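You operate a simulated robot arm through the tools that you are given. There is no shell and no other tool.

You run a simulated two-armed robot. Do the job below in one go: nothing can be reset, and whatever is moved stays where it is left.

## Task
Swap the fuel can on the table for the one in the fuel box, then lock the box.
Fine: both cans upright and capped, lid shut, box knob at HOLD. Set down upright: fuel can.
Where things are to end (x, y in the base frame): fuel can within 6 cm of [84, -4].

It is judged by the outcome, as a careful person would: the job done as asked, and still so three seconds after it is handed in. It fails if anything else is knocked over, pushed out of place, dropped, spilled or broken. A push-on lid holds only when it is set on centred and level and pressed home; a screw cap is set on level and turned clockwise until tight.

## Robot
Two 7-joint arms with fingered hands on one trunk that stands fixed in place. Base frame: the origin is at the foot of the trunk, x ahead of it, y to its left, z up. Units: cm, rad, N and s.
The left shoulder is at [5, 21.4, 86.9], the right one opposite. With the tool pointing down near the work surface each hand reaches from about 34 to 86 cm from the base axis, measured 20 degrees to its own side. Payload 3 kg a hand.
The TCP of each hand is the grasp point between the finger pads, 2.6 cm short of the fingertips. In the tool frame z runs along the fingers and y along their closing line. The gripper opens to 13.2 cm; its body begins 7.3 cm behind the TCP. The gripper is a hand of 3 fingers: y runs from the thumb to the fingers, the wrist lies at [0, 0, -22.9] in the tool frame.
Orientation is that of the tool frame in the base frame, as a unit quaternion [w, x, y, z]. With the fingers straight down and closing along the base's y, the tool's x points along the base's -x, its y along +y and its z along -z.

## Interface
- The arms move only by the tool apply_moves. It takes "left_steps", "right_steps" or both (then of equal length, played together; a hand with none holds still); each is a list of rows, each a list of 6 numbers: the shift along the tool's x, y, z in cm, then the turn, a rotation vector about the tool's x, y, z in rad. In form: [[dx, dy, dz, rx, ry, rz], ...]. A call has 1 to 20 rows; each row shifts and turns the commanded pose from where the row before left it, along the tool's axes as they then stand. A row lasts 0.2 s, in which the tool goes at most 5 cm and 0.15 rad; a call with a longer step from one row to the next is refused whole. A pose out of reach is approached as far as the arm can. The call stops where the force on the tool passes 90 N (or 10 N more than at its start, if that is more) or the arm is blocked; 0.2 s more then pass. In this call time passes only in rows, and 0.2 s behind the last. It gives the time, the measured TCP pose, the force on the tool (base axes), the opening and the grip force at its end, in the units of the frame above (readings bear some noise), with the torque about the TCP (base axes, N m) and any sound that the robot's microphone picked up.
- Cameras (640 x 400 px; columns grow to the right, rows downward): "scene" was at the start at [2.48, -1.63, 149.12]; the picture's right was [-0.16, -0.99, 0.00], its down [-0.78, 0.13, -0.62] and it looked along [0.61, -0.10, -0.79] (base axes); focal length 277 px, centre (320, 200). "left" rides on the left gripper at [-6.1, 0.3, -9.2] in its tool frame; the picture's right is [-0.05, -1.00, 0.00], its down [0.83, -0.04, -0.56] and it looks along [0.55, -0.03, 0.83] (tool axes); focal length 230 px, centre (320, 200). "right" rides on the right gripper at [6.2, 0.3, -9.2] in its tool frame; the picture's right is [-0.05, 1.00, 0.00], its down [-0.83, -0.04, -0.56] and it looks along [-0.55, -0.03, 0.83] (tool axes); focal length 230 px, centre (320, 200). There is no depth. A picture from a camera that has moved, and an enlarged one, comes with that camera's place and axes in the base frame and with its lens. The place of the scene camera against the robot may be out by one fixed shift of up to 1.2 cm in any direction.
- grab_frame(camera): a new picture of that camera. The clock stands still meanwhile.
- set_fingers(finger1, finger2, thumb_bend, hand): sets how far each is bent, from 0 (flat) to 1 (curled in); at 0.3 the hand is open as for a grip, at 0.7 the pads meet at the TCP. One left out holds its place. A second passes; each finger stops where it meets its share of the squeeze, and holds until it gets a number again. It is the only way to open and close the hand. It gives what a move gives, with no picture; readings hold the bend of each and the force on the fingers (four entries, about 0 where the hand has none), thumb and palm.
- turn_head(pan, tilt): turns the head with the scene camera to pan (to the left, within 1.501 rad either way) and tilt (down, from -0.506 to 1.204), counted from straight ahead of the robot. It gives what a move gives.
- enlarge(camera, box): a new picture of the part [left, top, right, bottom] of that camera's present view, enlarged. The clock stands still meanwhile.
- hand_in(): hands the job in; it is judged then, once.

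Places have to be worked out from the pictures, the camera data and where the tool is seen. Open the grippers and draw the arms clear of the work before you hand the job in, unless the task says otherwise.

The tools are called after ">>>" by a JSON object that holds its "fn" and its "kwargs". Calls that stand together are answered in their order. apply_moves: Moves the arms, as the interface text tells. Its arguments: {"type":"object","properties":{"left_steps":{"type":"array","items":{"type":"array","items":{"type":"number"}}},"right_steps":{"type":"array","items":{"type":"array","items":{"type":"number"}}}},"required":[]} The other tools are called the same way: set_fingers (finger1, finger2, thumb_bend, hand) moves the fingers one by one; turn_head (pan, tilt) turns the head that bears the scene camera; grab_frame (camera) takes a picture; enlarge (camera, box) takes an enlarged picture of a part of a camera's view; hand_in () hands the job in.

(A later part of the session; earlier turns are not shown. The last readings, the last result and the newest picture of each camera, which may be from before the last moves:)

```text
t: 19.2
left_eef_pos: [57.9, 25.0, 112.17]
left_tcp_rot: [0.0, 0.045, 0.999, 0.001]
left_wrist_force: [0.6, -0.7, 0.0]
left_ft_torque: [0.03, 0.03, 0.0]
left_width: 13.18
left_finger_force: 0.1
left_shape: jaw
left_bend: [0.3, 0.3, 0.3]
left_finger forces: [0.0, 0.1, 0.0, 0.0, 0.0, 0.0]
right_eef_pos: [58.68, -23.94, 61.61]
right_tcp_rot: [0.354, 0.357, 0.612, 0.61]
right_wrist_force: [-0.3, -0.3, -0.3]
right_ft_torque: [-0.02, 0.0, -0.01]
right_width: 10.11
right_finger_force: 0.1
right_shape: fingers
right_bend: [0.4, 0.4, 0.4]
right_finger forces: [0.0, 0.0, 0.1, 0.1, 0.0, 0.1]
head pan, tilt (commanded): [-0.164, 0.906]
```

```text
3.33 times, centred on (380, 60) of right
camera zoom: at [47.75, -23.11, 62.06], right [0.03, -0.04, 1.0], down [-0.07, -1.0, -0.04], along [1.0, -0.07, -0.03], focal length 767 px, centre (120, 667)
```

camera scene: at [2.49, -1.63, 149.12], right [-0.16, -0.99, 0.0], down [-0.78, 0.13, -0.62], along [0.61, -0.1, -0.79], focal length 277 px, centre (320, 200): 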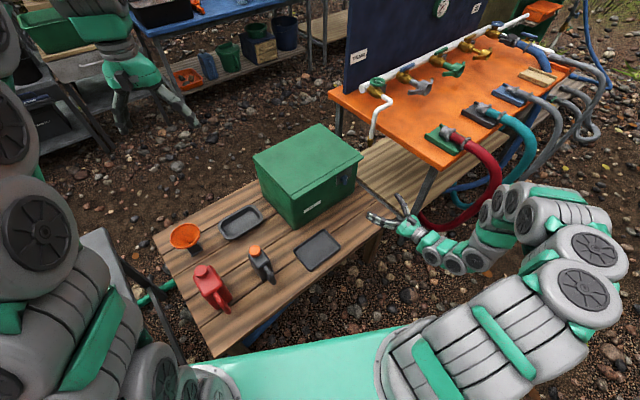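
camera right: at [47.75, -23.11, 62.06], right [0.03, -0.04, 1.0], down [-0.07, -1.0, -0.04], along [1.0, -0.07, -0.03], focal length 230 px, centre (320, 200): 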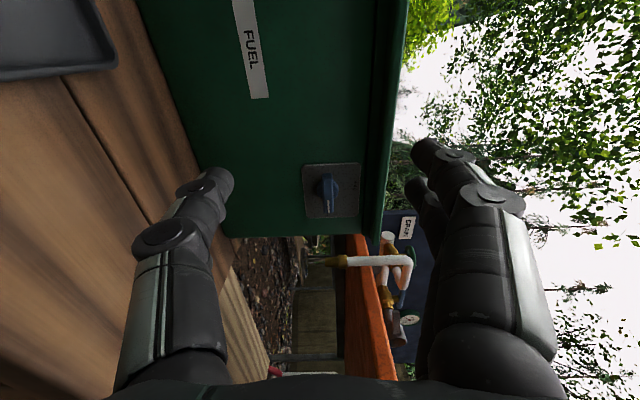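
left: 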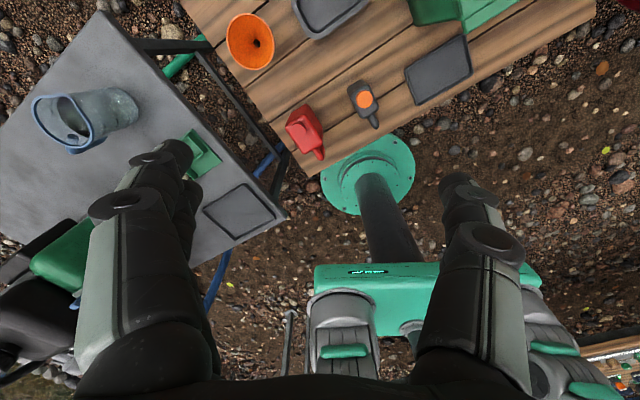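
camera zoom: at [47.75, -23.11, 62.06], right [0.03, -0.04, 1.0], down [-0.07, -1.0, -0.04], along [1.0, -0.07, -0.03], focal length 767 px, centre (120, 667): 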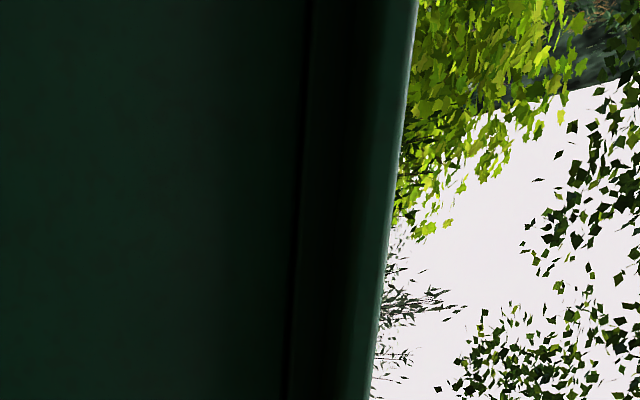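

The lip underside is at about z≈67.5–68.3, projecting ~2 cm beyond the front face. I close the fingers into a blunt lifting tip and bring it just under the lip at mid-lid.

>>> {"fn": "set_fingers", "kwargs": {"hand": "right", "finger1": 0.72, "finger2": 0.72, "thumb_bend": 0.72}}

>>> {"fn": "grab_frame", "kwargs": {"camera": "right"}}

>>> {"fn": "enlarge", "kwargs": {"camera": "scene", "box": [320, 170, 420, 250]}}

```text
t: 20.2
left_eef_pos: [57.81, 25.06, 112.29]
left_tcp_rot: [0.0, 0.046, 0.999, 0.0]
left_wrist_force: [0.3, 0.0, 1.3]
left_ft_torque: [-0.04, -0.05, -0.01]
left_width: 13.21
left_finger_force: 0.1
left_shape: jaw
left_bend: [0.3, 0.3, 0.3]
left_finger forces: [0.0, 0.1, 0.0, 0.0, 0.0, 0.0]
right_eef_pos: [58.87, -23.99, 61.69]
right_tcp_rot: [0.354, 0.356, 0.612, 0.611]
right_wrist_force: [-0.6, 0.4, -0.8]
right_ft_torque: [0.01, 0.04, 0.0]
right_width: 0.14
right_finger_force: 0.0
right_shape: fingers
right_bend: [0.72, 0.72, 0.72]
right_finger forces: [0.0, 0.0, 0.0, 0.1, 0.0, 0.0]
head pan, tilt (commanded): [-0.164, 0.906]
```

```text
taken
camera right: at [47.8, -23.16, 62.05], right [0.03, -0.04, 1.0], down [-0.07, -1.0, -0.04], along [1.0, -0.07, -0.03], focal length 230 px, centre (320, 200)
```

right: 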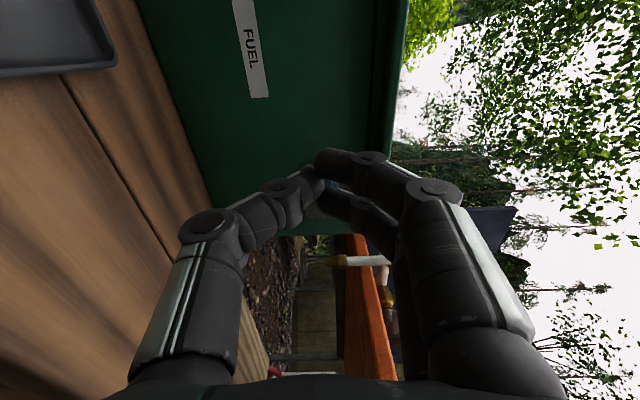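

```text
5.00 times, centred on (370, 210) of scene
camera zoom: at [2.48, -1.63, 149.12], right [-0.16, -0.99, 0.0], down [-0.78, 0.13, -0.62], along [0.61, -0.1, -0.79], focal length 1387 px, centre (70, 150)
```

zoom: 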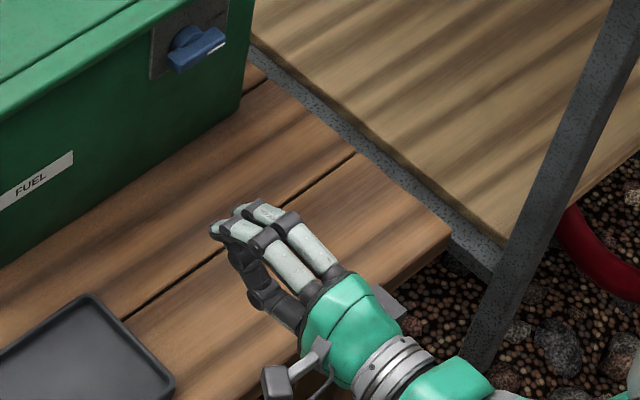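

The closed hand tapers to a tip about 2 cm beyond the TCP. I advance so the tip nearly touches the front face under the lip, then start raising.

>>> {"fn": "apply_moves", "kwargs": {"right_steps": [[0, 0.8, 4, 0, 0, 0], [0, 0, 4, 0, 0, 0], [0, 0, 4, 0, 0, 0], [0, 0, 2.5, 0, 0, 0], [0, 0, 1.3, 0, 0, 0]]}}

>>> {"fn": "grab_frame", "kwargs": {"camera": "right"}}

>>> {"fn": "enlarge", "kwargs": {"camera": "scene", "box": [280, 130, 400, 230]}}

```text
t: 21.4
left_eef_pos: [57.82, 25.02, 112.15]
left_tcp_rot: [0.0, 0.045, 0.999, 0.0]
left_wrist_force: [-0.6, -0.1, -0.1]
left_ft_torque: [0.0, 0.0, 0.0]
left_width: 13.17
left_finger_force: 0.1
left_shape: jaw
left_bend: [0.3, 0.3, 0.3]
left_finger forces: [0.1, 0.1, 0.0, 0.1, 0.1, 0.1]
right_eef_pos: [72.52, -16.09, 62.44]
right_tcp_rot: [0.354, 0.356, 0.612, 0.61]
right_wrist_force: [0.6, -0.1, 0.8]
right_ft_torque: [-0.04, 0.0, 0.04]
right_width: 0.13
right_finger_force: 0.0
right_shape: fingers
right_bend: [0.72, 0.72, 0.72]
right_finger forces: [0.0, 0.0, 0.0, 0.1, 0.1, 0.0]
head pan, tilt (commanded): [-0.164, 0.906]
```

```text
taken
camera right: at [61.46, -15.23, 62.73], right [0.03, -0.04, 1.0], down [-0.07, -1.0, -0.04], along [1.0, -0.07, -0.03], focal length 230 px, centre (320, 200)
```

right: 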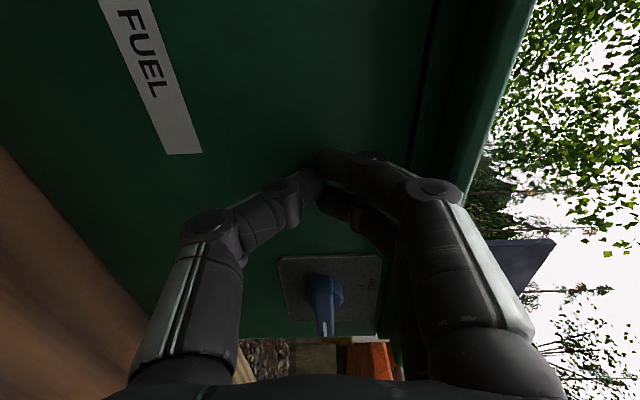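

```text
4.00 times, centred on (340, 180) of scene
camera zoom: at [2.48, -1.63, 149.12], right [-0.16, -0.99, 0.0], down [-0.78, 0.13, -0.62], along [0.61, -0.1, -0.79], focal length 1110 px, centre (240, 280)
```

zoom: 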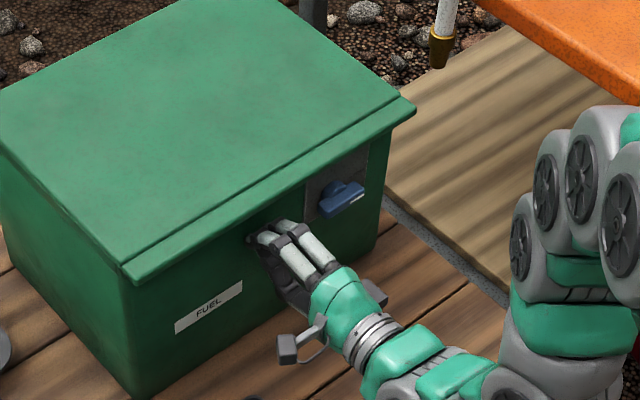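

The tip is right at the face under the lip with no contact force. I raise slowly to lift the lid edge.

>>> {"fn": "apply_moves", "kwargs": {"right_steps": [[0, 1, 0, 0, 0, 0], [0, 1, 0, 0, 0, 0], [0, 1, 0, 0, 0, 0], [0, 1, 0, 0, 0, 0], [0, 1, 0, 0, 0, 0]]}}

>>> {"fn": "grab_frame", "kwargs": {"camera": "right"}}

>>> {"fn": "enlarge", "kwargs": {"camera": "scene", "box": [240, 110, 400, 240]}}

```text
t: 22.6
left_eef_pos: [57.87, 24.96, 112.27]
left_tcp_rot: [0.001, 0.045, 0.999, -0.001]
left_wrist_force: [0.2, 0.7, 0.7]
left_ft_torque: [0.04, 0.02, 0.02]
left_width: 13.18
left_finger_force: 0.1
left_shape: jaw
left_bend: [0.3, 0.3, 0.3]
left_finger forces: [0.0, 0.0, 0.0, 0.0, 0.1, 0.0]
right_eef_pos: [72.41, -15.9, 67.44]
right_tcp_rot: [0.355, 0.355, 0.612, 0.611]
right_wrist_force: [-2.6, -1.4, -1.9]
right_ft_torque: [-0.01, 0.03, 0.01]
right_width: 0.11
right_finger_force: 2.1
right_shape: fingers
right_bend: [0.72, 0.72, 0.72]
right_finger forces: [0.5, 0.4, 0.0, 0.0, 3.0, 0.0]
head pan, tilt (commanded): [-0.164, 0.906]
```

```text
taken
camera right: at [61.49, -15.1, 67.73], right [0.03, -0.04, 1.0], down [-0.07, -1.0, -0.04], along [1.0, -0.07, -0.03], focal length 230 px, centre (320, 200)
```

right: 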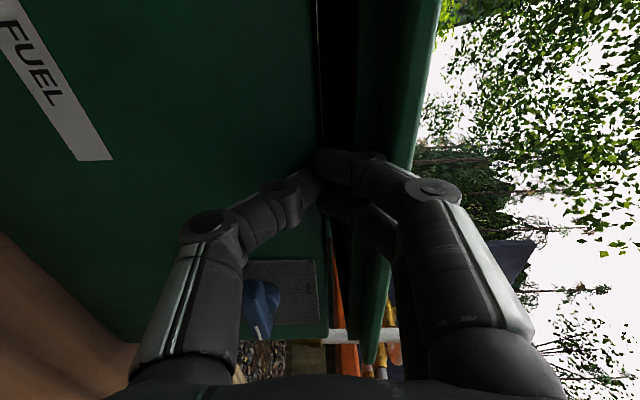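

```text
3.08 times, centred on (320, 175) of scene
camera zoom: at [2.48, -1.63, 149.12], right [-0.16, -0.99, 0.0], down [-0.78, 0.13, -0.62], along [0.61, -0.1, -0.79], focal length 854 px, centre (320, 277)
```

zoom: 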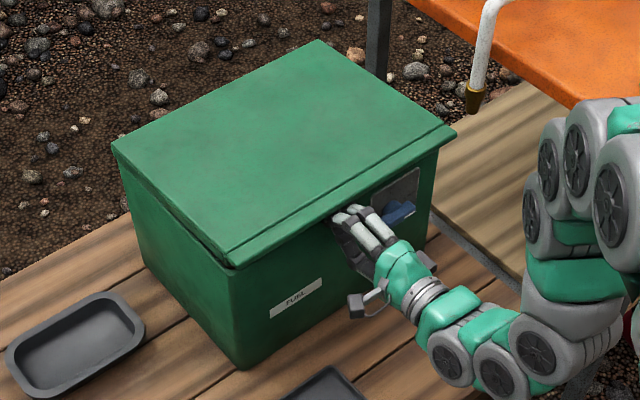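

The lid is lifting with only a few newtons. I keep raising, easing the tip in over the front wall once it clears.

>>> {"fn": "apply_moves", "kwargs": {"right_steps": [[0, 1, 0, 0, 0, 0], [0, 1, 0, 0, 0, 0], [0, 1, 0.3, 0, 0, 0], [0, 1, 0.5, 0, 0, 0], [0, 1, 0.5, 0, 0, 0], [0, 1, 0.5, 0, 0, 0]]}}

>>> {"fn": "grab_frame", "kwargs": {"camera": "right"}}

>>> {"fn": "enlarge", "kwargs": {"camera": "scene", "box": [240, 110, 400, 240]}}

```text
t: 24.0
left_eef_pos: [57.87, 25.04, 112.19]
left_tcp_rot: [0.0, 0.046, 0.999, 0.0]
left_wrist_force: [-0.2, 0.1, 0.3]
left_ft_torque: [0.01, 0.04, -0.04]
left_width: 13.21
left_finger_force: 0.0
left_shape: jaw
left_bend: [0.3, 0.3, 0.3]
left_finger forces: [0.1, 0.0, 0.0, 0.0, 0.0, 0.0]
right_eef_pos: [74.09, -14.88, 73.34]
right_tcp_rot: [0.354, 0.356, 0.612, 0.611]
right_wrist_force: [-0.9, -0.8, -0.6]
right_ft_torque: [-0.01, -0.01, 0.0]
right_width: 0.09
right_finger_force: 0.2
right_shape: fingers
right_bend: [0.72, 0.72, 0.72]
right_finger forces: [0.5, 0.4, 0.1, 0.0, 0.1, 0.0]
head pan, tilt (commanded): [-0.164, 0.906]
```

```text
taken
camera right: at [63.09, -14.06, 73.6], right [0.03, -0.04, 1.0], down [-0.07, -1.0, -0.04], along [1.0, -0.07, -0.03], focal length 230 px, centre (320, 200)
```

right: 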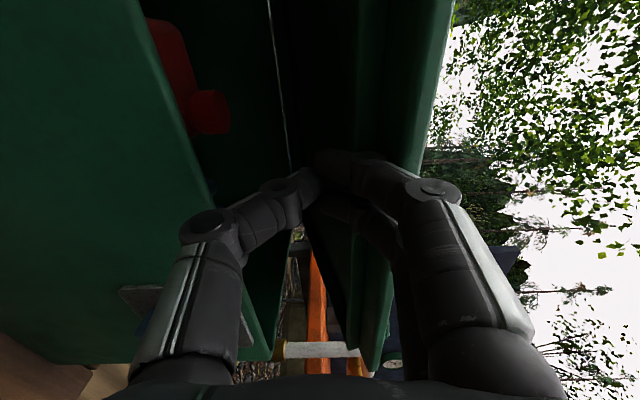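

```text
3.08 times, centred on (320, 175) of scene
camera zoom: at [2.48, -1.63, 149.12], right [-0.16, -0.99, 0.0], down [-0.78, 0.13, -0.62], along [0.61, -0.1, -0.79], focal length 854 px, centre (320, 277)
```

zoom: 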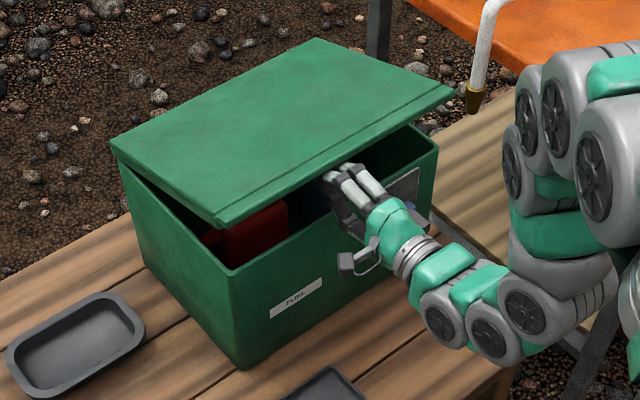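

A red can is inside the box, so the red can on the table is the one to swap in. I keep opening: advance under the lid and raise.

>>> {"fn": "apply_moves", "kwargs": {"right_steps": [[0, 1, 1.5, 0, 0, 0], [0, 1, 1.5, 0, 0, 0], [0, 1, 1.5, 0, 0, 0], [0, 1.2, 1.5, 0, 0, 0], [0, 1.5, 1.5, 0, 0, 0], [0, 1.5, 1.5, 0, 0, 0]]}}

>>> {"fn": "enlarge", "kwargs": {"camera": "scene", "box": [240, 80, 420, 240]}}

>>> {"fn": "grab_frame", "kwargs": {"camera": "right"}}

```text
t: 25.4
left_eef_pos: [57.89, 25.13, 112.24]
left_tcp_rot: [0.0, 0.046, 0.999, 0.0]
left_wrist_force: [-0.1, 0.7, 0.0]
left_ft_torque: [-0.02, -0.04, 0.01]
left_width: 13.2
left_finger_force: 0.0
left_shape: jaw
left_bend: [0.3, 0.3, 0.3]
left_finger forces: [0.0, 0.0, 0.0, 0.0, 0.0, 0.0]
right_eef_pos: [81.87, -10.54, 80.61]
right_tcp_rot: [0.355, 0.356, 0.612, 0.611]
right_wrist_force: [-1.1, -1.3, -0.4]
right_ft_torque: [0.04, -0.02, -0.01]
right_width: 0.1
right_finger_force: 0.3
right_shape: fingers
right_bend: [0.72, 0.72, 0.72]
right_finger forces: [0.5, 0.5, 0.1, 0.0, 0.0, 0.1]
head pan, tilt (commanded): [-0.164, 0.906]
```

```text
2.50 times, centred on (330, 160) of scene
camera zoom: at [2.48, -1.63, 149.12], right [-0.16, -0.99, 0.0], down [-0.78, 0.13, -0.62], along [0.61, -0.1, -0.79], focal length 694 px, centre (295, 300)
```

zoom: 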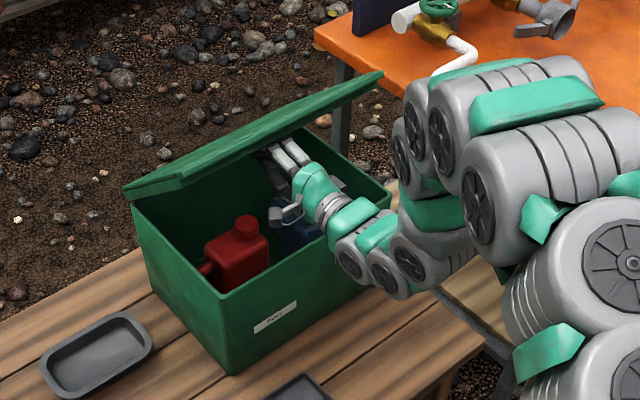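

```text
taken
camera right: at [70.82, -9.65, 80.93], right [0.03, -0.04, 1.0], down [-0.07, -1.0, -0.04], along [1.0, -0.07, -0.03], focal length 230 px, centre (320, 200)
```

right: 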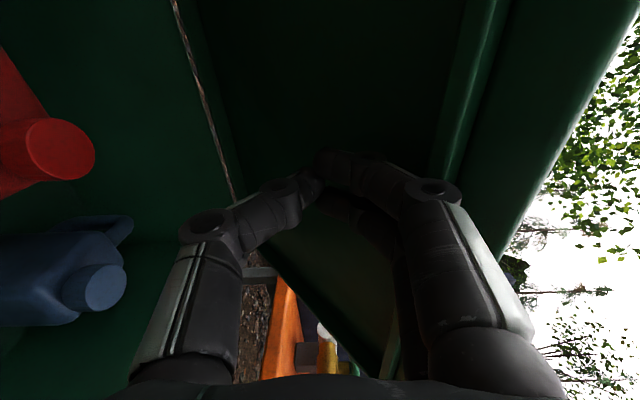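

The box holds a red can (left) and a blue can (right). I continue pushing the lid up and back.

>>> {"fn": "apply_moves", "kwargs": {"right_steps": [[0, 1.2, 1.8, 0, 0, 0], [0, 1.2, 1.8, 0, 0, 0], [0, 1, 1.8, 0, 0, 0], [0, 1, 1.8, 0, 0, 0], [0, 0.8, 1.8, 0, 0, 0], [0, 0.5, 1.8, 0, 0, 0]]}}

>>> {"fn": "enlarge", "kwargs": {"camera": "scene", "box": [240, 60, 440, 240]}}

>>> {"fn": "grab_frame", "kwargs": {"camera": "right"}}

```text
t: 26.8
left_eef_pos: [57.81, 24.88, 112.3]
left_tcp_rot: [0.0, 0.045, 0.999, 0.001]
left_wrist_force: [0.5, -0.3, 0.6]
left_ft_torque: [0.0, 0.01, 0.02]
left_width: 13.19
left_finger_force: 0.0
left_shape: jaw
left_bend: [0.3, 0.3, 0.3]
left_finger forces: [0.1, 0.1, 0.0, 0.0, 0.0, 0.0]
right_eef_pos: [91.33, -5.17, 86.35]
right_tcp_rot: [0.356, 0.355, 0.612, 0.611]
right_wrist_force: [-0.3, -0.8, 0.6]
right_ft_torque: [-0.05, -0.02, -0.01]
right_width: 0.07
right_finger_force: 0.1
right_shape: fingers
right_bend: [0.72, 0.72, 0.72]
right_finger forces: [0.1, 0.0, 0.1, 0.1, 0.1, 0.0]
head pan, tilt (commanded): [-0.164, 0.906]
```

```text
2.22 times, centred on (340, 150) of scene
camera zoom: at [2.48, -1.63, 149.12], right [-0.16, -0.99, 0.0], down [-0.78, 0.13, -0.62], along [0.61, -0.1, -0.79], focal length 616 px, centre (276, 311)
```

zoom: 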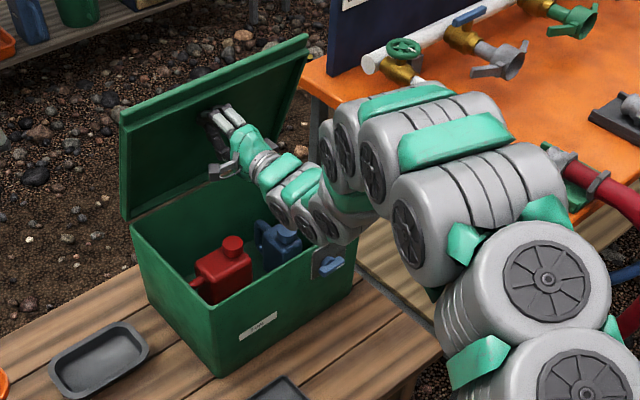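

```text
taken
camera right: at [80.36, -4.37, 86.57], right [0.03, -0.04, 1.0], down [-0.07, -1.0, -0.04], along [1.0, -0.07, -0.03], focal length 230 px, centre (320, 200)
```

right: 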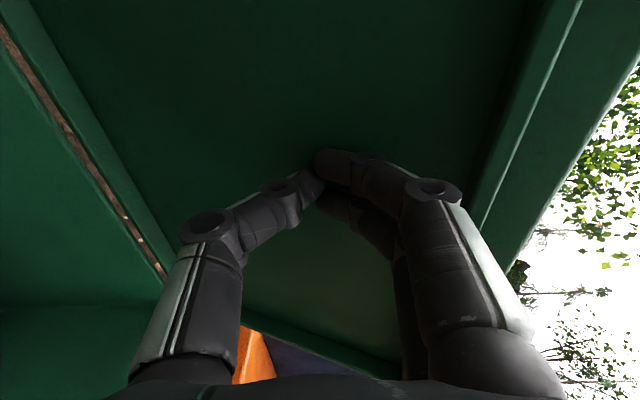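

Lid is at roughly 75–80°. I push further to bring it past vertical, watching the force.

>>> {"fn": "apply_moves", "kwargs": {"right_steps": [[0, 0.3, 1.8, 0, 0, 0], [0, 0.2, 1.8, 0, 0, 0], [0, 0, 1.8, 0, 0, 0], [0, 0, 1.5, 0, 0, 0]]}}

>>> {"fn": "enlarge", "kwargs": {"camera": "scene", "box": [240, 60, 440, 240]}}

>>> {"fn": "grab_frame", "kwargs": {"camera": "scene"}}

```text
t: 27.8
left_eef_pos: [57.8, 24.89, 112.17]
left_tcp_rot: [-0.001, 0.045, 0.999, 0.0]
left_wrist_force: [0.6, 0.0, 0.8]
left_ft_torque: [-0.03, 0.01, 0.01]
left_width: 13.19
left_finger_force: 0.1
left_shape: jaw
left_bend: [0.3, 0.3, 0.3]
left_finger forces: [0.0, 0.0, 0.0, 0.0, 0.1, 0.0]
right_eef_pos: [97.6, -1.65, 86.66]
right_tcp_rot: [0.355, 0.355, 0.612, 0.611]
right_wrist_force: [-0.4, 0.1, 0.0]
right_ft_torque: [-0.03, 0.0, 0.0]
right_width: 0.07
right_finger_force: 0.1
right_shape: fingers
right_bend: [0.72, 0.72, 0.72]
right_finger forces: [0.0, 0.0, 0.0, 0.1, 0.0, 0.0]
head pan, tilt (commanded): [-0.164, 0.906]
```

```text
2.22 times, centred on (340, 150) of scene
camera zoom: at [2.48, -1.63, 149.12], right [-0.16, -0.99, 0.0], down [-0.78, 0.13, -0.62], along [0.61, -0.1, -0.79], focal length 616 px, centre (276, 311)
```

zoom: 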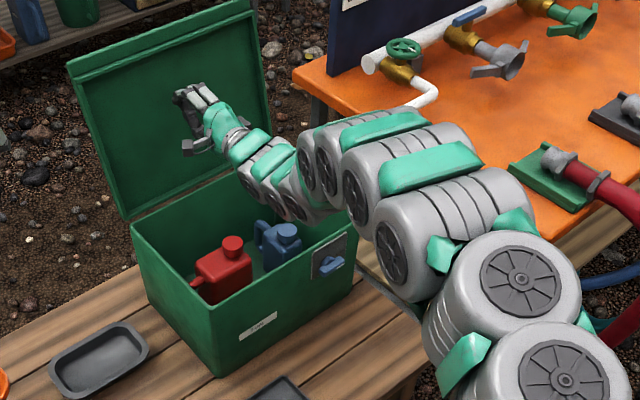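

```text
taken
camera scene: at [2.48, -1.63, 149.12], right [-0.16, -0.99, 0.0], down [-0.78, 0.13, -0.62], along [0.61, -0.1, -0.79], focal length 277 px, centre (320, 200)
```

scene: 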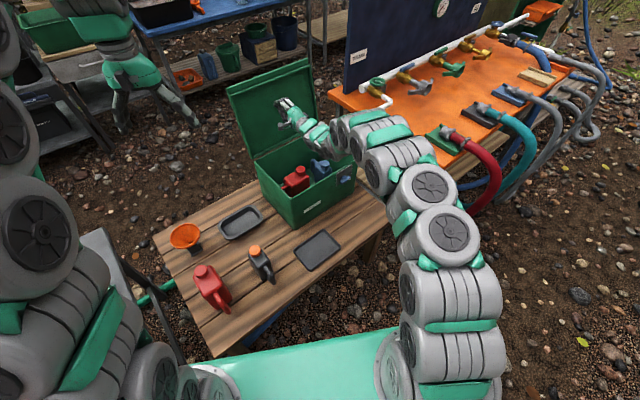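

The lid appears at or past vertical and no force is felt. I withdraw slowly to see whether it stays open by itself.

>>> {"fn": "apply_moves", "kwargs": {"right_steps": [[0, 0, -2, 0, 0, 0], [0, 0, -3, 0, 0, 0], [0, 0, -4, 0, 0, 0], [0, 0, -4, 0, 0, 0], [0, 0, -4, 0, 0, 0]]}}

>>> {"fn": "enlarge", "kwargs": {"camera": "scene", "box": [200, 40, 440, 240]}}

>>> {"fn": "grab_frame", "kwargs": {"camera": "right"}}

```text
t: 29.0
left_eef_pos: [57.83, 25.02, 112.24]
left_tcp_rot: [0.0, 0.045, 0.999, 0.0]
left_wrist_force: [1.0, 0.7, -0.3]
left_ft_torque: [0.01, -0.04, 0.0]
left_width: 13.19
left_finger_force: 0.1
left_shape: jaw
left_bend: [0.3, 0.3, 0.3]
left_finger forces: [0.1, 0.0, 0.0, 0.0, 0.1, 0.0]
right_eef_pos: [82.1, -10.12, 86.69]
right_tcp_rot: [0.356, 0.357, 0.612, 0.61]
right_wrist_force: [-0.5, 0.3, 0.2]
right_ft_torque: [-0.01, -0.03, 0.05]
right_width: 0.09
right_finger_force: 0.1
right_shape: fingers
right_bend: [0.72, 0.72, 0.72]
right_finger forces: [0.0, 0.1, 0.0, 0.0, 0.0, 0.0]
head pan, tilt (commanded): [-0.164, 0.906]
```

```text
2.00 times, centred on (320, 140) of scene
camera zoom: at [2.48, -1.63, 149.12], right [-0.16, -0.99, 0.0], down [-0.78, 0.13, -0.62], along [0.61, -0.1, -0.79], focal length 555 px, centre (320, 320)
```

zoom: 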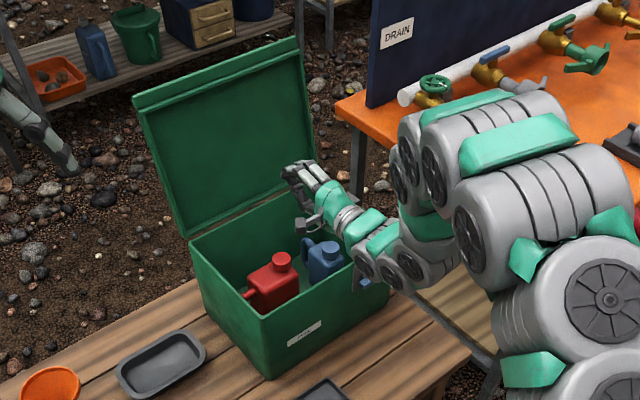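

```text
taken
camera right: at [71.13, -9.23, 87.0], right [0.03, -0.04, 1.0], down [-0.07, -1.0, -0.04], along [1.0, -0.07, -0.03], focal length 230 px, centre (320, 200)
```

right: 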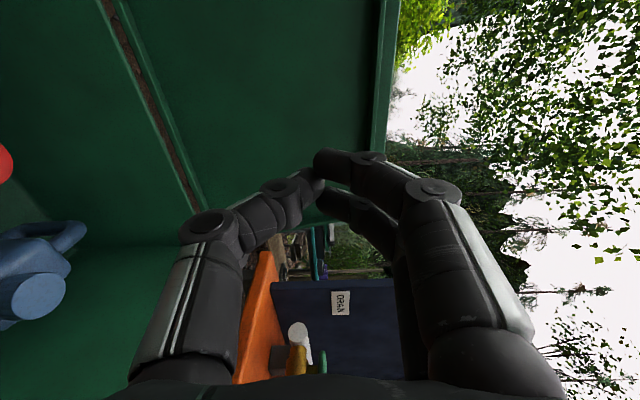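

The lid stays open by itself, past vertical. Now I inspect both red cans closely from the scene camera and the right wrist camera.

>>> {"fn": "enlarge", "kwargs": {"camera": "scene", "box": [180, 255, 244, 320]}}

>>> {"fn": "enlarge", "kwargs": {"camera": "scene", "box": [265, 145, 345, 215]}}

>>> {"fn": "enlarge", "kwargs": {"camera": "left", "box": [270, 90, 350, 170]}}

```text
6.15 times, centred on (212, 288) of scene
camera zoom: at [2.48, -1.63, 149.12], right [-0.16, -0.99, 0.0], down [-0.78, 0.13, -0.62], along [0.61, -0.1, -0.79], focal length 1707 px, centre (985, -338)
```

zoom: 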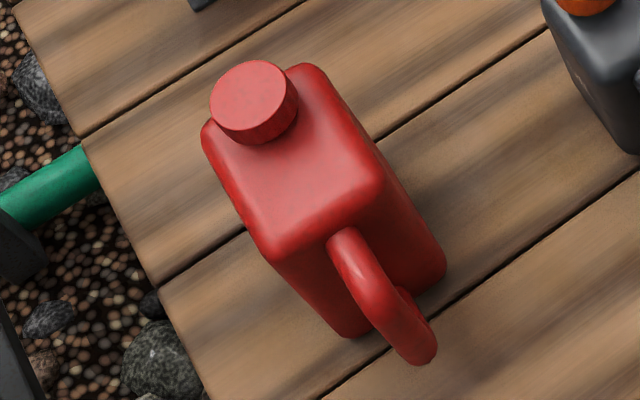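

```text
5.71 times, centred on (305, 180) of scene
camera zoom: at [2.48, -1.63, 149.12], right [-0.16, -0.99, 0.0], down [-0.78, 0.13, -0.62], along [0.61, -0.1, -0.79], focal length 1585 px, centre (406, 314)
```

zoom: 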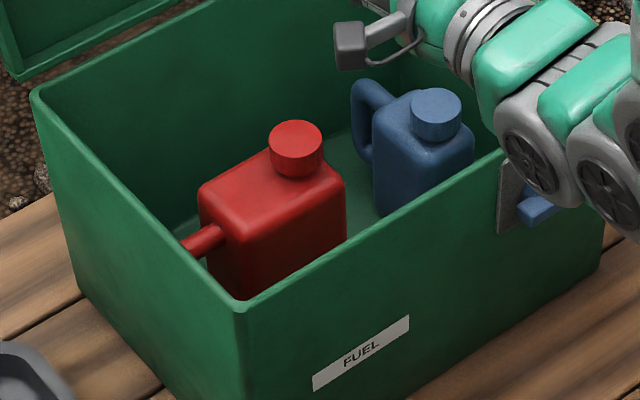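

```text
5.00 times, centred on (310, 130) of left
camera zoom: at [63.88, 24.95, 121.45], right [-0.04, -1.0, 0.0], down [-0.83, 0.03, 0.56], along [-0.55, 0.02, -0.83], focal length 1150 px, centre (370, 550)
```

zoom: 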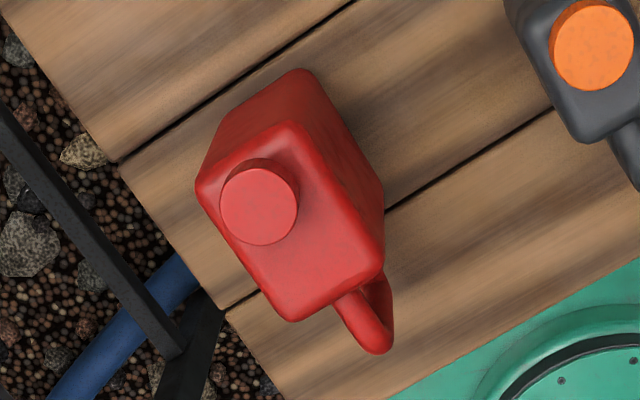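

The lid stands open on its own. I back the right hand out, roll it level again and turn it to point down to the right of the box as an observation camera, leaving room for the left arm.

>>> {"fn": "apply_moves", "kwargs": {"right_steps": [[0, 0, -4, 0, 0, 0], [0, 0, -4, 0, 0, 0], [0, 0, -4, 0, 0, 0], [0, 0, -4, 0, 0, 0], [0, 0, -4, 0, 0, 0], [-1, 0.5, -3, 0, 0, -0.145], [-1, 0.5, 0, 0, 0, -0.145], [-1, 0.5, 0, 0, 0, -0.145], [0, 0, 0, 0, 0, -0.145], [0, 0, 0, 0, 0, -0.145], [0, 0, 0, 0, 0, -0.145], [0, 0, 0, 0, 0, -0.145], [0, 0, 0, 0, 0, -0.145], [0, 0, 0, 0, 0, -0.145], [0, 0, 0, 0, 0, -0.145], [0, 0, 0, 0, 0, -0.12]]}}

>>> {"fn": "grab_frame", "kwargs": {"camera": "scene"}}

```text
t: 32.4
left_eef_pos: [57.96, 25.04, 112.23]
left_tcp_rot: [-0.001, 0.045, 0.999, 0.001]
left_wrist_force: [0.2, 0.0, 0.6]
left_ft_torque: [0.01, 0.02, 0.03]
left_width: 13.19
left_finger_force: 0.0
left_shape: jaw
left_bend: [0.3, 0.3, 0.3]
left_finger forces: [0.0, 0.0, 0.0, 0.0, 0.0, 0.0]
right_eef_pos: [63.91, -23.91, 88.72]
right_tcp_rot: [0.682, -0.182, 0.685, 0.18]
right_wrist_force: [-0.4, 0.0, -0.5]
right_ft_torque: [0.01, 0.0, -0.02]
right_width: 0.09
right_finger_force: 0.1
right_shape: fingers
right_bend: [0.72, 0.72, 0.72]
right_finger forces: [0.0, 0.0, 0.0, 0.0, 0.1, 0.1]
head pan, tilt (commanded): [-0.164, 0.906]
```

```text
taken
camera scene: at [2.48, -1.63, 149.12], right [-0.16, -0.99, 0.0], down [-0.78, 0.13, -0.62], along [0.61, -0.1, -0.79], focal length 277 px, centre (320, 200)
```

scene: 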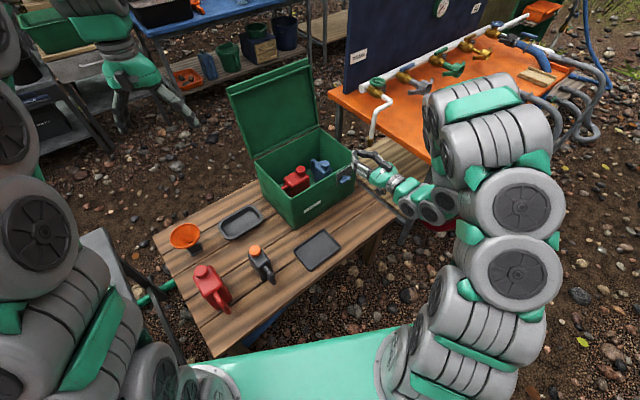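

Now I move it up and right, pitch it to point down, and yaw it so its camera looks at the box interior.

>>> {"fn": "apply_moves", "kwargs": {"right_steps": [[-2, -2.5, -1, 0, 0, 0], [-2, -2.5, -1, 0, 0.143, 0], [0, 0, 0, 0, 0.143, 0], [0, 0, 0, 0, 0.143, 0], [0, 0, 0, 0, 0.143, 0], [0, 0, 0, 0, 0.143, 0], [0, 0, 0, 0, 0.143, 0], [0, 0, 0, 0, 0.143, 0], [0, 0, 0, 0, 0.143, 0], [0, 0, 0, 0, 0.143, 0], [0, 0, 0, 0, 0.143, 0], [0, 0, 0, 0, 0.143, 0], [0, 0, -1, 0, 0, -0.12], [0, 0, -1, 0, 0, -0.12], [0, 0, -1, 0, 0, -0.11]]}}

>>> {"fn": "set_fingers", "kwargs": {"hand": "right", "finger1": 0.3, "finger2": 0.3, "thumb_bend": 0.3}}

>>> {"fn": "grab_frame", "kwargs": {"camera": "right"}}

>>> {"fn": "grab_frame", "kwargs": {"camera": "scene"}}

```text
t: 35.6
left_eef_pos: [57.93, 25.07, 112.32]
left_tcp_rot: [0.0, 0.045, 0.999, -0.001]
left_wrist_force: [-0.3, -0.5, 0.2]
left_ft_torque: [0.0, -0.01, 0.02]
left_width: 13.2
left_finger_force: 0.2
left_shape: jaw
left_bend: [0.3, 0.3, 0.3]
left_finger forces: [0.0, 0.1, 0.0, 0.0, 0.0, 0.1]
right_eef_pos: [64.7, -29.19, 95.74]
right_tcp_rot: [-0.003, -0.42, 0.907, -0.001]
right_wrist_force: [0.4, -0.6, -0.3]
right_ft_torque: [0.01, 0.01, 0.02]
right_width: 0.08
right_finger_force: 0.1
right_shape: fingers
right_bend: [0.72, 0.72, 0.72]
right_finger forces: [0.0, 0.1, 0.0, 0.0, 0.0, 0.1]
head pan, tilt (commanded): [-0.164, 0.906]
```

```text
t: 36.6
left_eef_pos: [57.83, 25.03, 112.18]
left_tcp_rot: [0.0, 0.046, 0.999, 0.001]
left_wrist_force: [0.0, 0.5, 0.4]
left_ft_torque: [0.0, 0.02, -0.04]
left_width: 13.21
left_finger_force: 0.1
left_shape: jaw
left_bend: [0.3, 0.3, 0.3]
left_finger forces: [0.1, 0.1, 0.0, 0.0, 0.1, 0.0]
right_eef_pos: [64.65, -29.08, 95.82]
right_tcp_rot: [-0.001, -0.42, 0.907, 0.0]
right_wrist_force: [-0.5, 0.3, -0.6]
right_ft_torque: [-0.01, -0.07, -0.01]
right_width: 13.38
right_finger_force: 0.2
right_shape: fingers
right_bend: [0.3, 0.3, 0.3]
right_finger forces: [0.0, 0.0, 0.1, 0.1, 0.0, 0.1]
head pan, tilt (commanded): [-0.164, 0.906]
```

```text
taken
camera right: at [60.52, -33.55, 104.96], right [-0.73, 0.68, 0.0], down [0.57, 0.61, 0.55], along [0.38, 0.4, -0.83], focal length 230 px, centre (320, 200)
```

right: 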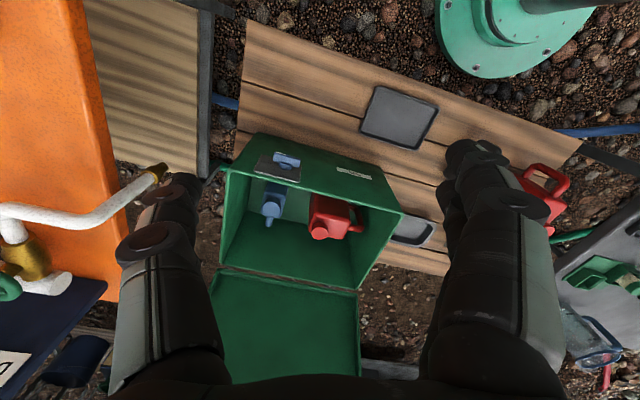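

```text
taken
camera scene: at [2.48, -1.63, 149.12], right [-0.16, -0.99, 0.0], down [-0.78, 0.13, -0.62], along [0.61, -0.1, -0.79], focal length 277 px, centre (320, 200)
```

scene: 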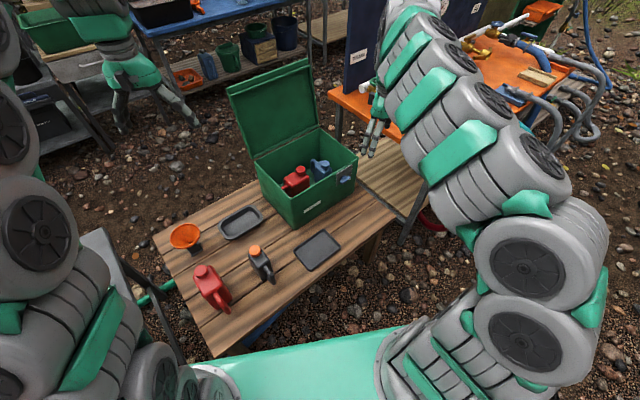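

The right camera now looks down into the box. I enlarge its view of the box to locate the can and walls precisely.

>>> {"fn": "enlarge", "kwargs": {"camera": "right", "box": [210, 125, 410, 285]}}

>>> {"fn": "enlarge", "kwargs": {"camera": "right", "box": [290, 180, 380, 250]}}

>>> {"fn": "enlarge", "kwargs": {"camera": "scene", "box": [250, 130, 350, 220]}}

```text
2.50 times, centred on (310, 205) of right
camera zoom: at [60.52, -33.55, 104.96], right [-0.73, 0.68, 0.0], down [0.57, 0.61, 0.55], along [0.38, 0.4, -0.83], focal length 575 px, centre (345, 188)
```

zoom: 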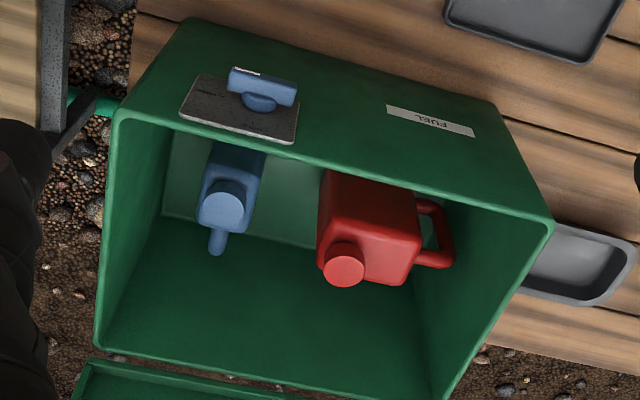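

```text
5.71 times, centred on (335, 215) of right
camera zoom: at [60.52, -33.55, 104.96], right [-0.73, 0.68, 0.0], down [0.57, 0.61, 0.55], along [0.38, 0.4, -0.83], focal length 1315 px, centre (234, 114)
```

zoom: 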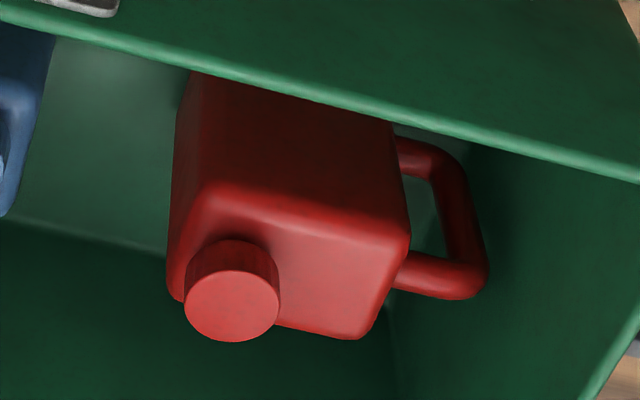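

```text
4.44 times, centred on (300, 175) of scene
camera zoom: at [2.48, -1.63, 149.12], right [-0.16, -0.99, 0.0], down [-0.78, 0.13, -0.62], along [0.61, -0.1, -0.79], focal length 1233 px, centre (409, 311)
```

zoom: 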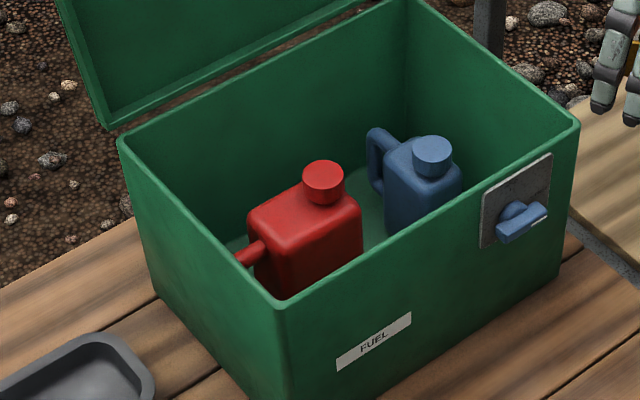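

Both rays for the box can's cap agree: cap top ≈(85.8, -6.9, 63.9), can centre ≈(84.4, -4.6), long axis at -60° with the cap to the right. I turn the left hand so it closes across the can's narrow side, tilted 25° for reach.

>>> {"fn": "apply_moves", "kwargs": {"left_steps": [[0, 0, 0, 0, 0, 0.137], [0, 0, 0, 0, 0, 0.137], [0, 0, 0, 0, 0, 0.137], [0, 0, 0, 0, 0, 0.137], [0, 0, 0, 0, 0, 0.137], [0, 0, 0, 0, 0, 0.137], [0, 0, 0, 0, 0, 0.13], [0, 0, 0, 0, -0.145, 0], [0, 0, 0, 0, -0.145, 0], [0, 0, 0, 0, -0.146, 0]]}}

>>> {"fn": "grab_frame", "kwargs": {"camera": "scene"}}

>>> {"fn": "grab_frame", "kwargs": {"camera": "left"}}

```text
t: 38.8
left_eef_pos: [57.91, 25.26, 112.12]
left_tcp_rot: [0.188, 0.486, 0.847, -0.108]
left_wrist_force: [-0.1, -0.5, -0.5]
left_ft_torque: [-0.03, 0.01, 0.01]
left_width: 13.19
left_finger_force: 0.1
left_shape: jaw
left_bend: [0.3, 0.3, 0.3]
left_finger forces: [0.0, 0.0, 0.0, 0.0, 0.0, 0.1]
right_eef_pos: [64.69, -29.07, 95.77]
right_tcp_rot: [-0.002, -0.419, 0.908, 0.0]
right_wrist_force: [0.4, -0.4, -0.8]
right_ft_torque: [-0.03, -0.03, 0.02]
right_width: 13.4
right_finger_force: 0.0
right_shape: fingers
right_bend: [0.3, 0.3, 0.3]
right_finger forces: [0.1, 0.1, 0.0, 0.0, 0.0, 0.1]
head pan, tilt (commanded): [-0.164, 0.906]
```

```text
taken
camera scene: at [2.48, -1.63, 149.12], right [-0.16, -0.99, 0.0], down [-0.78, 0.13, -0.62], along [0.61, -0.1, -0.79], focal length 277 px, centre (320, 200)
```

scene: 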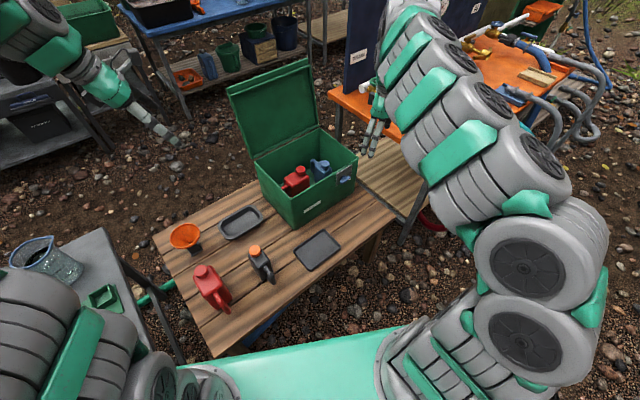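

```text
taken
camera left: at [58.82, 24.05, 123.15], right [-0.84, -0.54, 0.02], down [-0.54, 0.83, 0.15], along [-0.1, 0.12, -0.99], focal length 230 px, centre (320, 200)
```

left: 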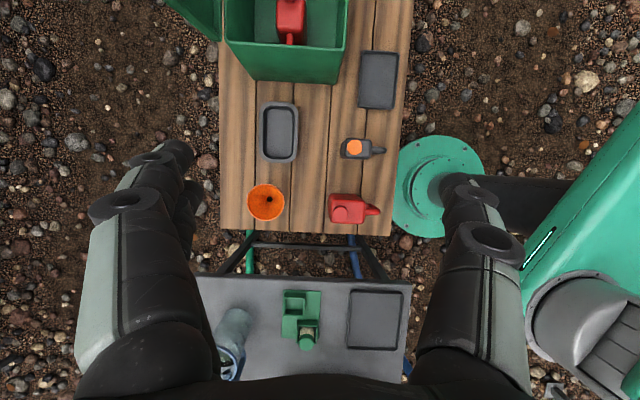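

Orientation is as intended, and this gives a fine top view of the table. I enlarge it for measuring the free spots and the red can.

>>> {"fn": "enlarge", "kwargs": {"camera": "left", "box": [210, 90, 410, 240]}}

>>> {"fn": "enlarge", "kwargs": {"camera": "left", "box": [310, 120, 400, 240]}}

```text
2.67 times, centred on (310, 165) of left
camera zoom: at [58.82, 24.05, 123.15], right [-0.84, -0.54, 0.02], down [-0.54, 0.83, 0.15], along [-0.1, 0.12, -0.99], focal length 614 px, centre (347, 293)
```

zoom: 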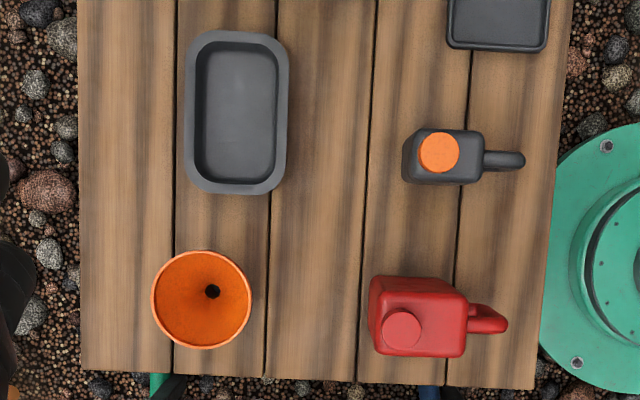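

```text
3.33 times, centred on (355, 180) of left
camera zoom: at [58.82, 24.05, 123.15], right [-0.84, -0.54, 0.02], down [-0.54, 0.83, 0.15], along [-0.1, 0.12, -0.99], focal length 767 px, centre (203, 267)
```

zoom: 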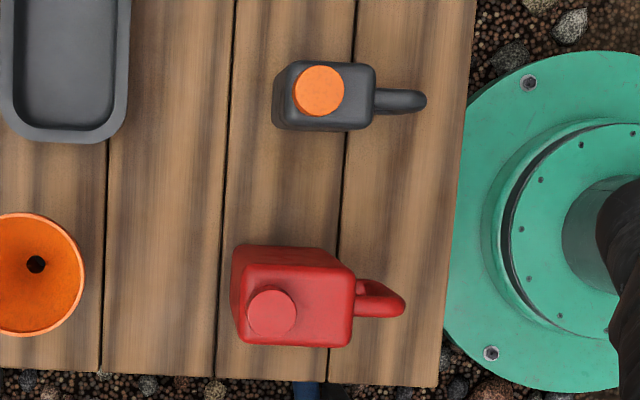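

The free spot for the old can is the corridor between the trays and the grey can, near (64, 19). Now I bring the left hand over the box, above its walls.

>>> {"fn": "apply_moves", "kwargs": {"left_steps": [[-2.13, 0.17, 3.82, 0, 0, 0], [-2.13, 0.17, 3.82, 0, 0, 0], [-2.13, 0.17, 3.82, 0, 0, 0], [-2.13, 0.17, 3.82, 0, 0, 0], [-2.13, 0.17, 3.82, 0, 0, 0], [-2.13, 0.17, 3.82, 0, 0, 0], [-2.13, 0.17, 3.82, 0, 0, 0], [-2.13, 0.17, 3.82, 0, 0, 0], [-2.13, 0.17, 3.82, 0, 0, 0], [-2.13, 0.17, 3.82, 0, 0, 0], [-2.13, 0.17, 3.82, 0, 0, 0]]}}

>>> {"fn": "grab_frame", "kwargs": {"camera": "left"}}

>>> {"fn": "grab_frame", "kwargs": {"camera": "right"}}

>>> {"fn": "grab_frame", "kwargs": {"camera": "scene"}}

```text
t: 41.2
left_eef_pos: [79.13, -7.71, 83.76]
left_tcp_rot: [0.187, 0.486, 0.847, -0.109]
left_wrist_force: [-0.2, -0.2, 1.0]
left_ft_torque: [0.02, -0.04, -0.03]
left_width: 13.21
left_finger_force: 0.1
left_shape: jaw
left_bend: [0.3, 0.3, 0.3]
left_finger forces: [0.1, 0.1, 0.0, 0.1, 0.1, 0.0]
right_eef_pos: [64.61, -29.07, 95.81]
right_tcp_rot: [-0.003, -0.421, 0.907, 0.0]
right_wrist_force: [-0.3, 0.3, -0.1]
right_ft_torque: [0.01, 0.0, -0.01]
right_width: 13.39
right_finger_force: 0.0
right_shape: fingers
right_bend: [0.3, 0.3, 0.3]
right_finger forces: [0.0, 0.0, 0.0, 0.0, 0.1, 0.1]
head pan, tilt (commanded): [-0.164, 0.906]
```

```text
taken
camera left: at [80.2, -8.85, 94.75], right [-0.84, -0.54, 0.02], down [-0.54, 0.83, 0.15], along [-0.1, 0.12, -0.99], focal length 230 px, centre (320, 200)
```

left: 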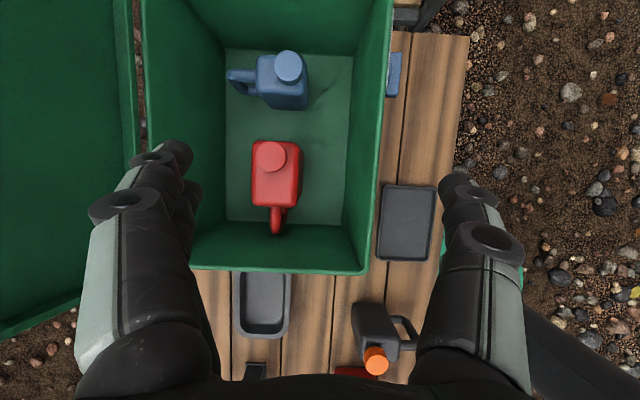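

```text
taken
camera right: at [60.53, -33.54, 104.96], right [-0.73, 0.68, 0.0], down [0.57, 0.61, 0.55], along [0.38, 0.4, -0.83], focal length 230 px, centre (320, 200)
```

right: 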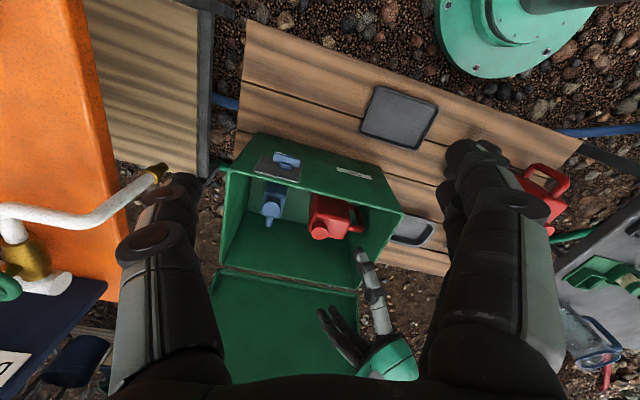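

```text
taken
camera scene: at [2.49, -1.63, 149.12], right [-0.16, -0.99, 0.0], down [-0.78, 0.13, -0.62], along [0.61, -0.1, -0.79], focal length 277 px, centre (320, 200)
```

scene: 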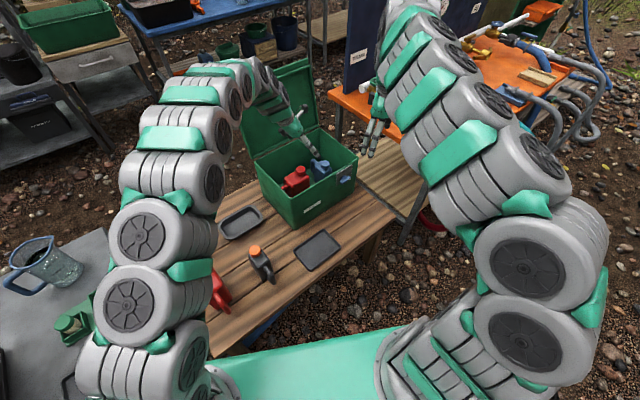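

Reached with no trouble; the view confirms the can's position (cap ≈(85.5, -7.0)). I move over the can and part-way down.

>>> {"fn": "apply_moves", "kwargs": {"left_steps": [[1.48, 2.0, 3.18, 0, 0, 0], [1.48, 2.0, 3.18, 0, 0, 0], [1.48, 2.05, 3.18, 0, 0, 0], [1.27, 0, 2.72, 0, 0, 0]]}}

>>> {"fn": "grab_frame", "kwargs": {"camera": "left"}}

>>> {"fn": "enlarge", "kwargs": {"camera": "right", "box": [200, 120, 460, 400]}}

>>> {"fn": "enlarge", "kwargs": {"camera": "scene", "box": [220, 50, 400, 240]}}

```text
t: 42.2
left_eef_pos: [84.46, -4.98, 70.15]
left_tcp_rot: [0.188, 0.486, 0.847, -0.108]
left_wrist_force: [-0.6, -0.6, 0.6]
left_ft_torque: [0.02, 0.0, 0.01]
left_width: 13.2
left_finger_force: 0.0
left_shape: jaw
left_bend: [0.3, 0.3, 0.3]
left_finger forces: [0.0, 0.0, 0.0, 0.1, 0.0, 0.0]
right_eef_pos: [64.49, -29.1, 95.69]
right_tcp_rot: [-0.002, -0.42, 0.907, 0.0]
right_wrist_force: [0.7, 0.8, 0.0]
right_ft_torque: [0.02, 0.01, -0.01]
right_width: 13.37
right_finger_force: 0.1
right_shape: fingers
right_bend: [0.3, 0.3, 0.3]
right_finger forces: [0.0, 0.0, 0.0, 0.0, 0.1, 0.0]
head pan, tilt (commanded): [-0.164, 0.906]
```

```text
taken
camera left: at [85.51, -6.09, 81.17], right [-0.84, -0.54, 0.02], down [-0.53, 0.83, 0.15], along [-0.1, 0.12, -0.99], focal length 230 px, centre (320, 200)
```

left: 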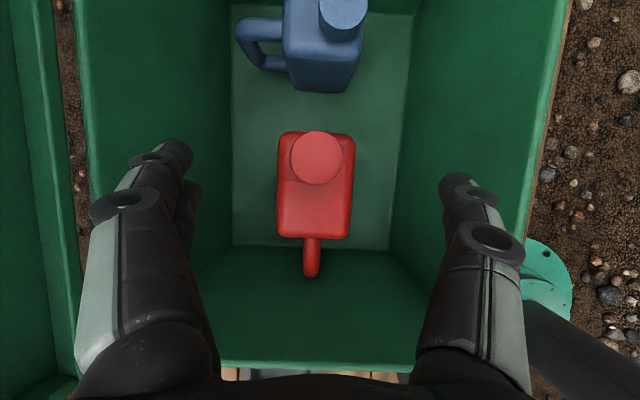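

```text
1.43 times, centred on (330, 260) of right
camera zoom: at [60.53, -33.55, 104.96], right [-0.73, 0.69, 0.0], down [0.57, 0.61, 0.55], along [0.38, 0.4, -0.83], focal length 329 px, centre (306, 114)
```

zoom: 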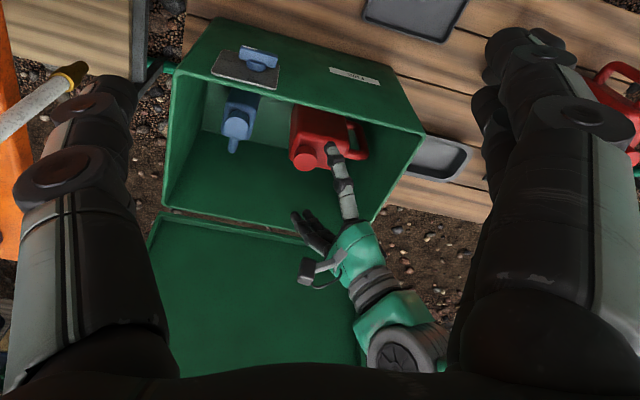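

```text
2.11 times, centred on (310, 145) of scene
camera zoom: at [2.49, -1.63, 149.12], right [-0.16, -0.99, 0.0], down [-0.78, 0.13, -0.62], along [0.61, -0.1, -0.79], focal length 584 px, centre (341, 316)
```

zoom: 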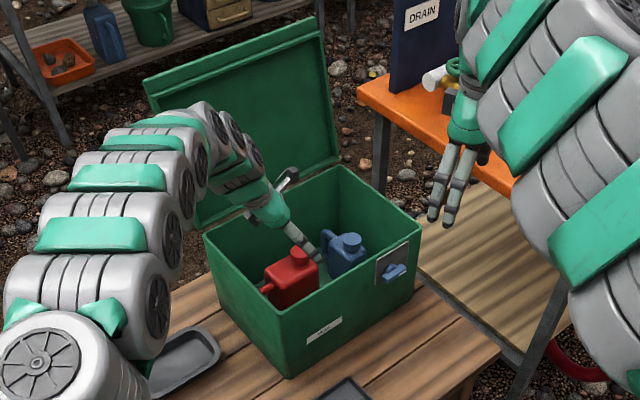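

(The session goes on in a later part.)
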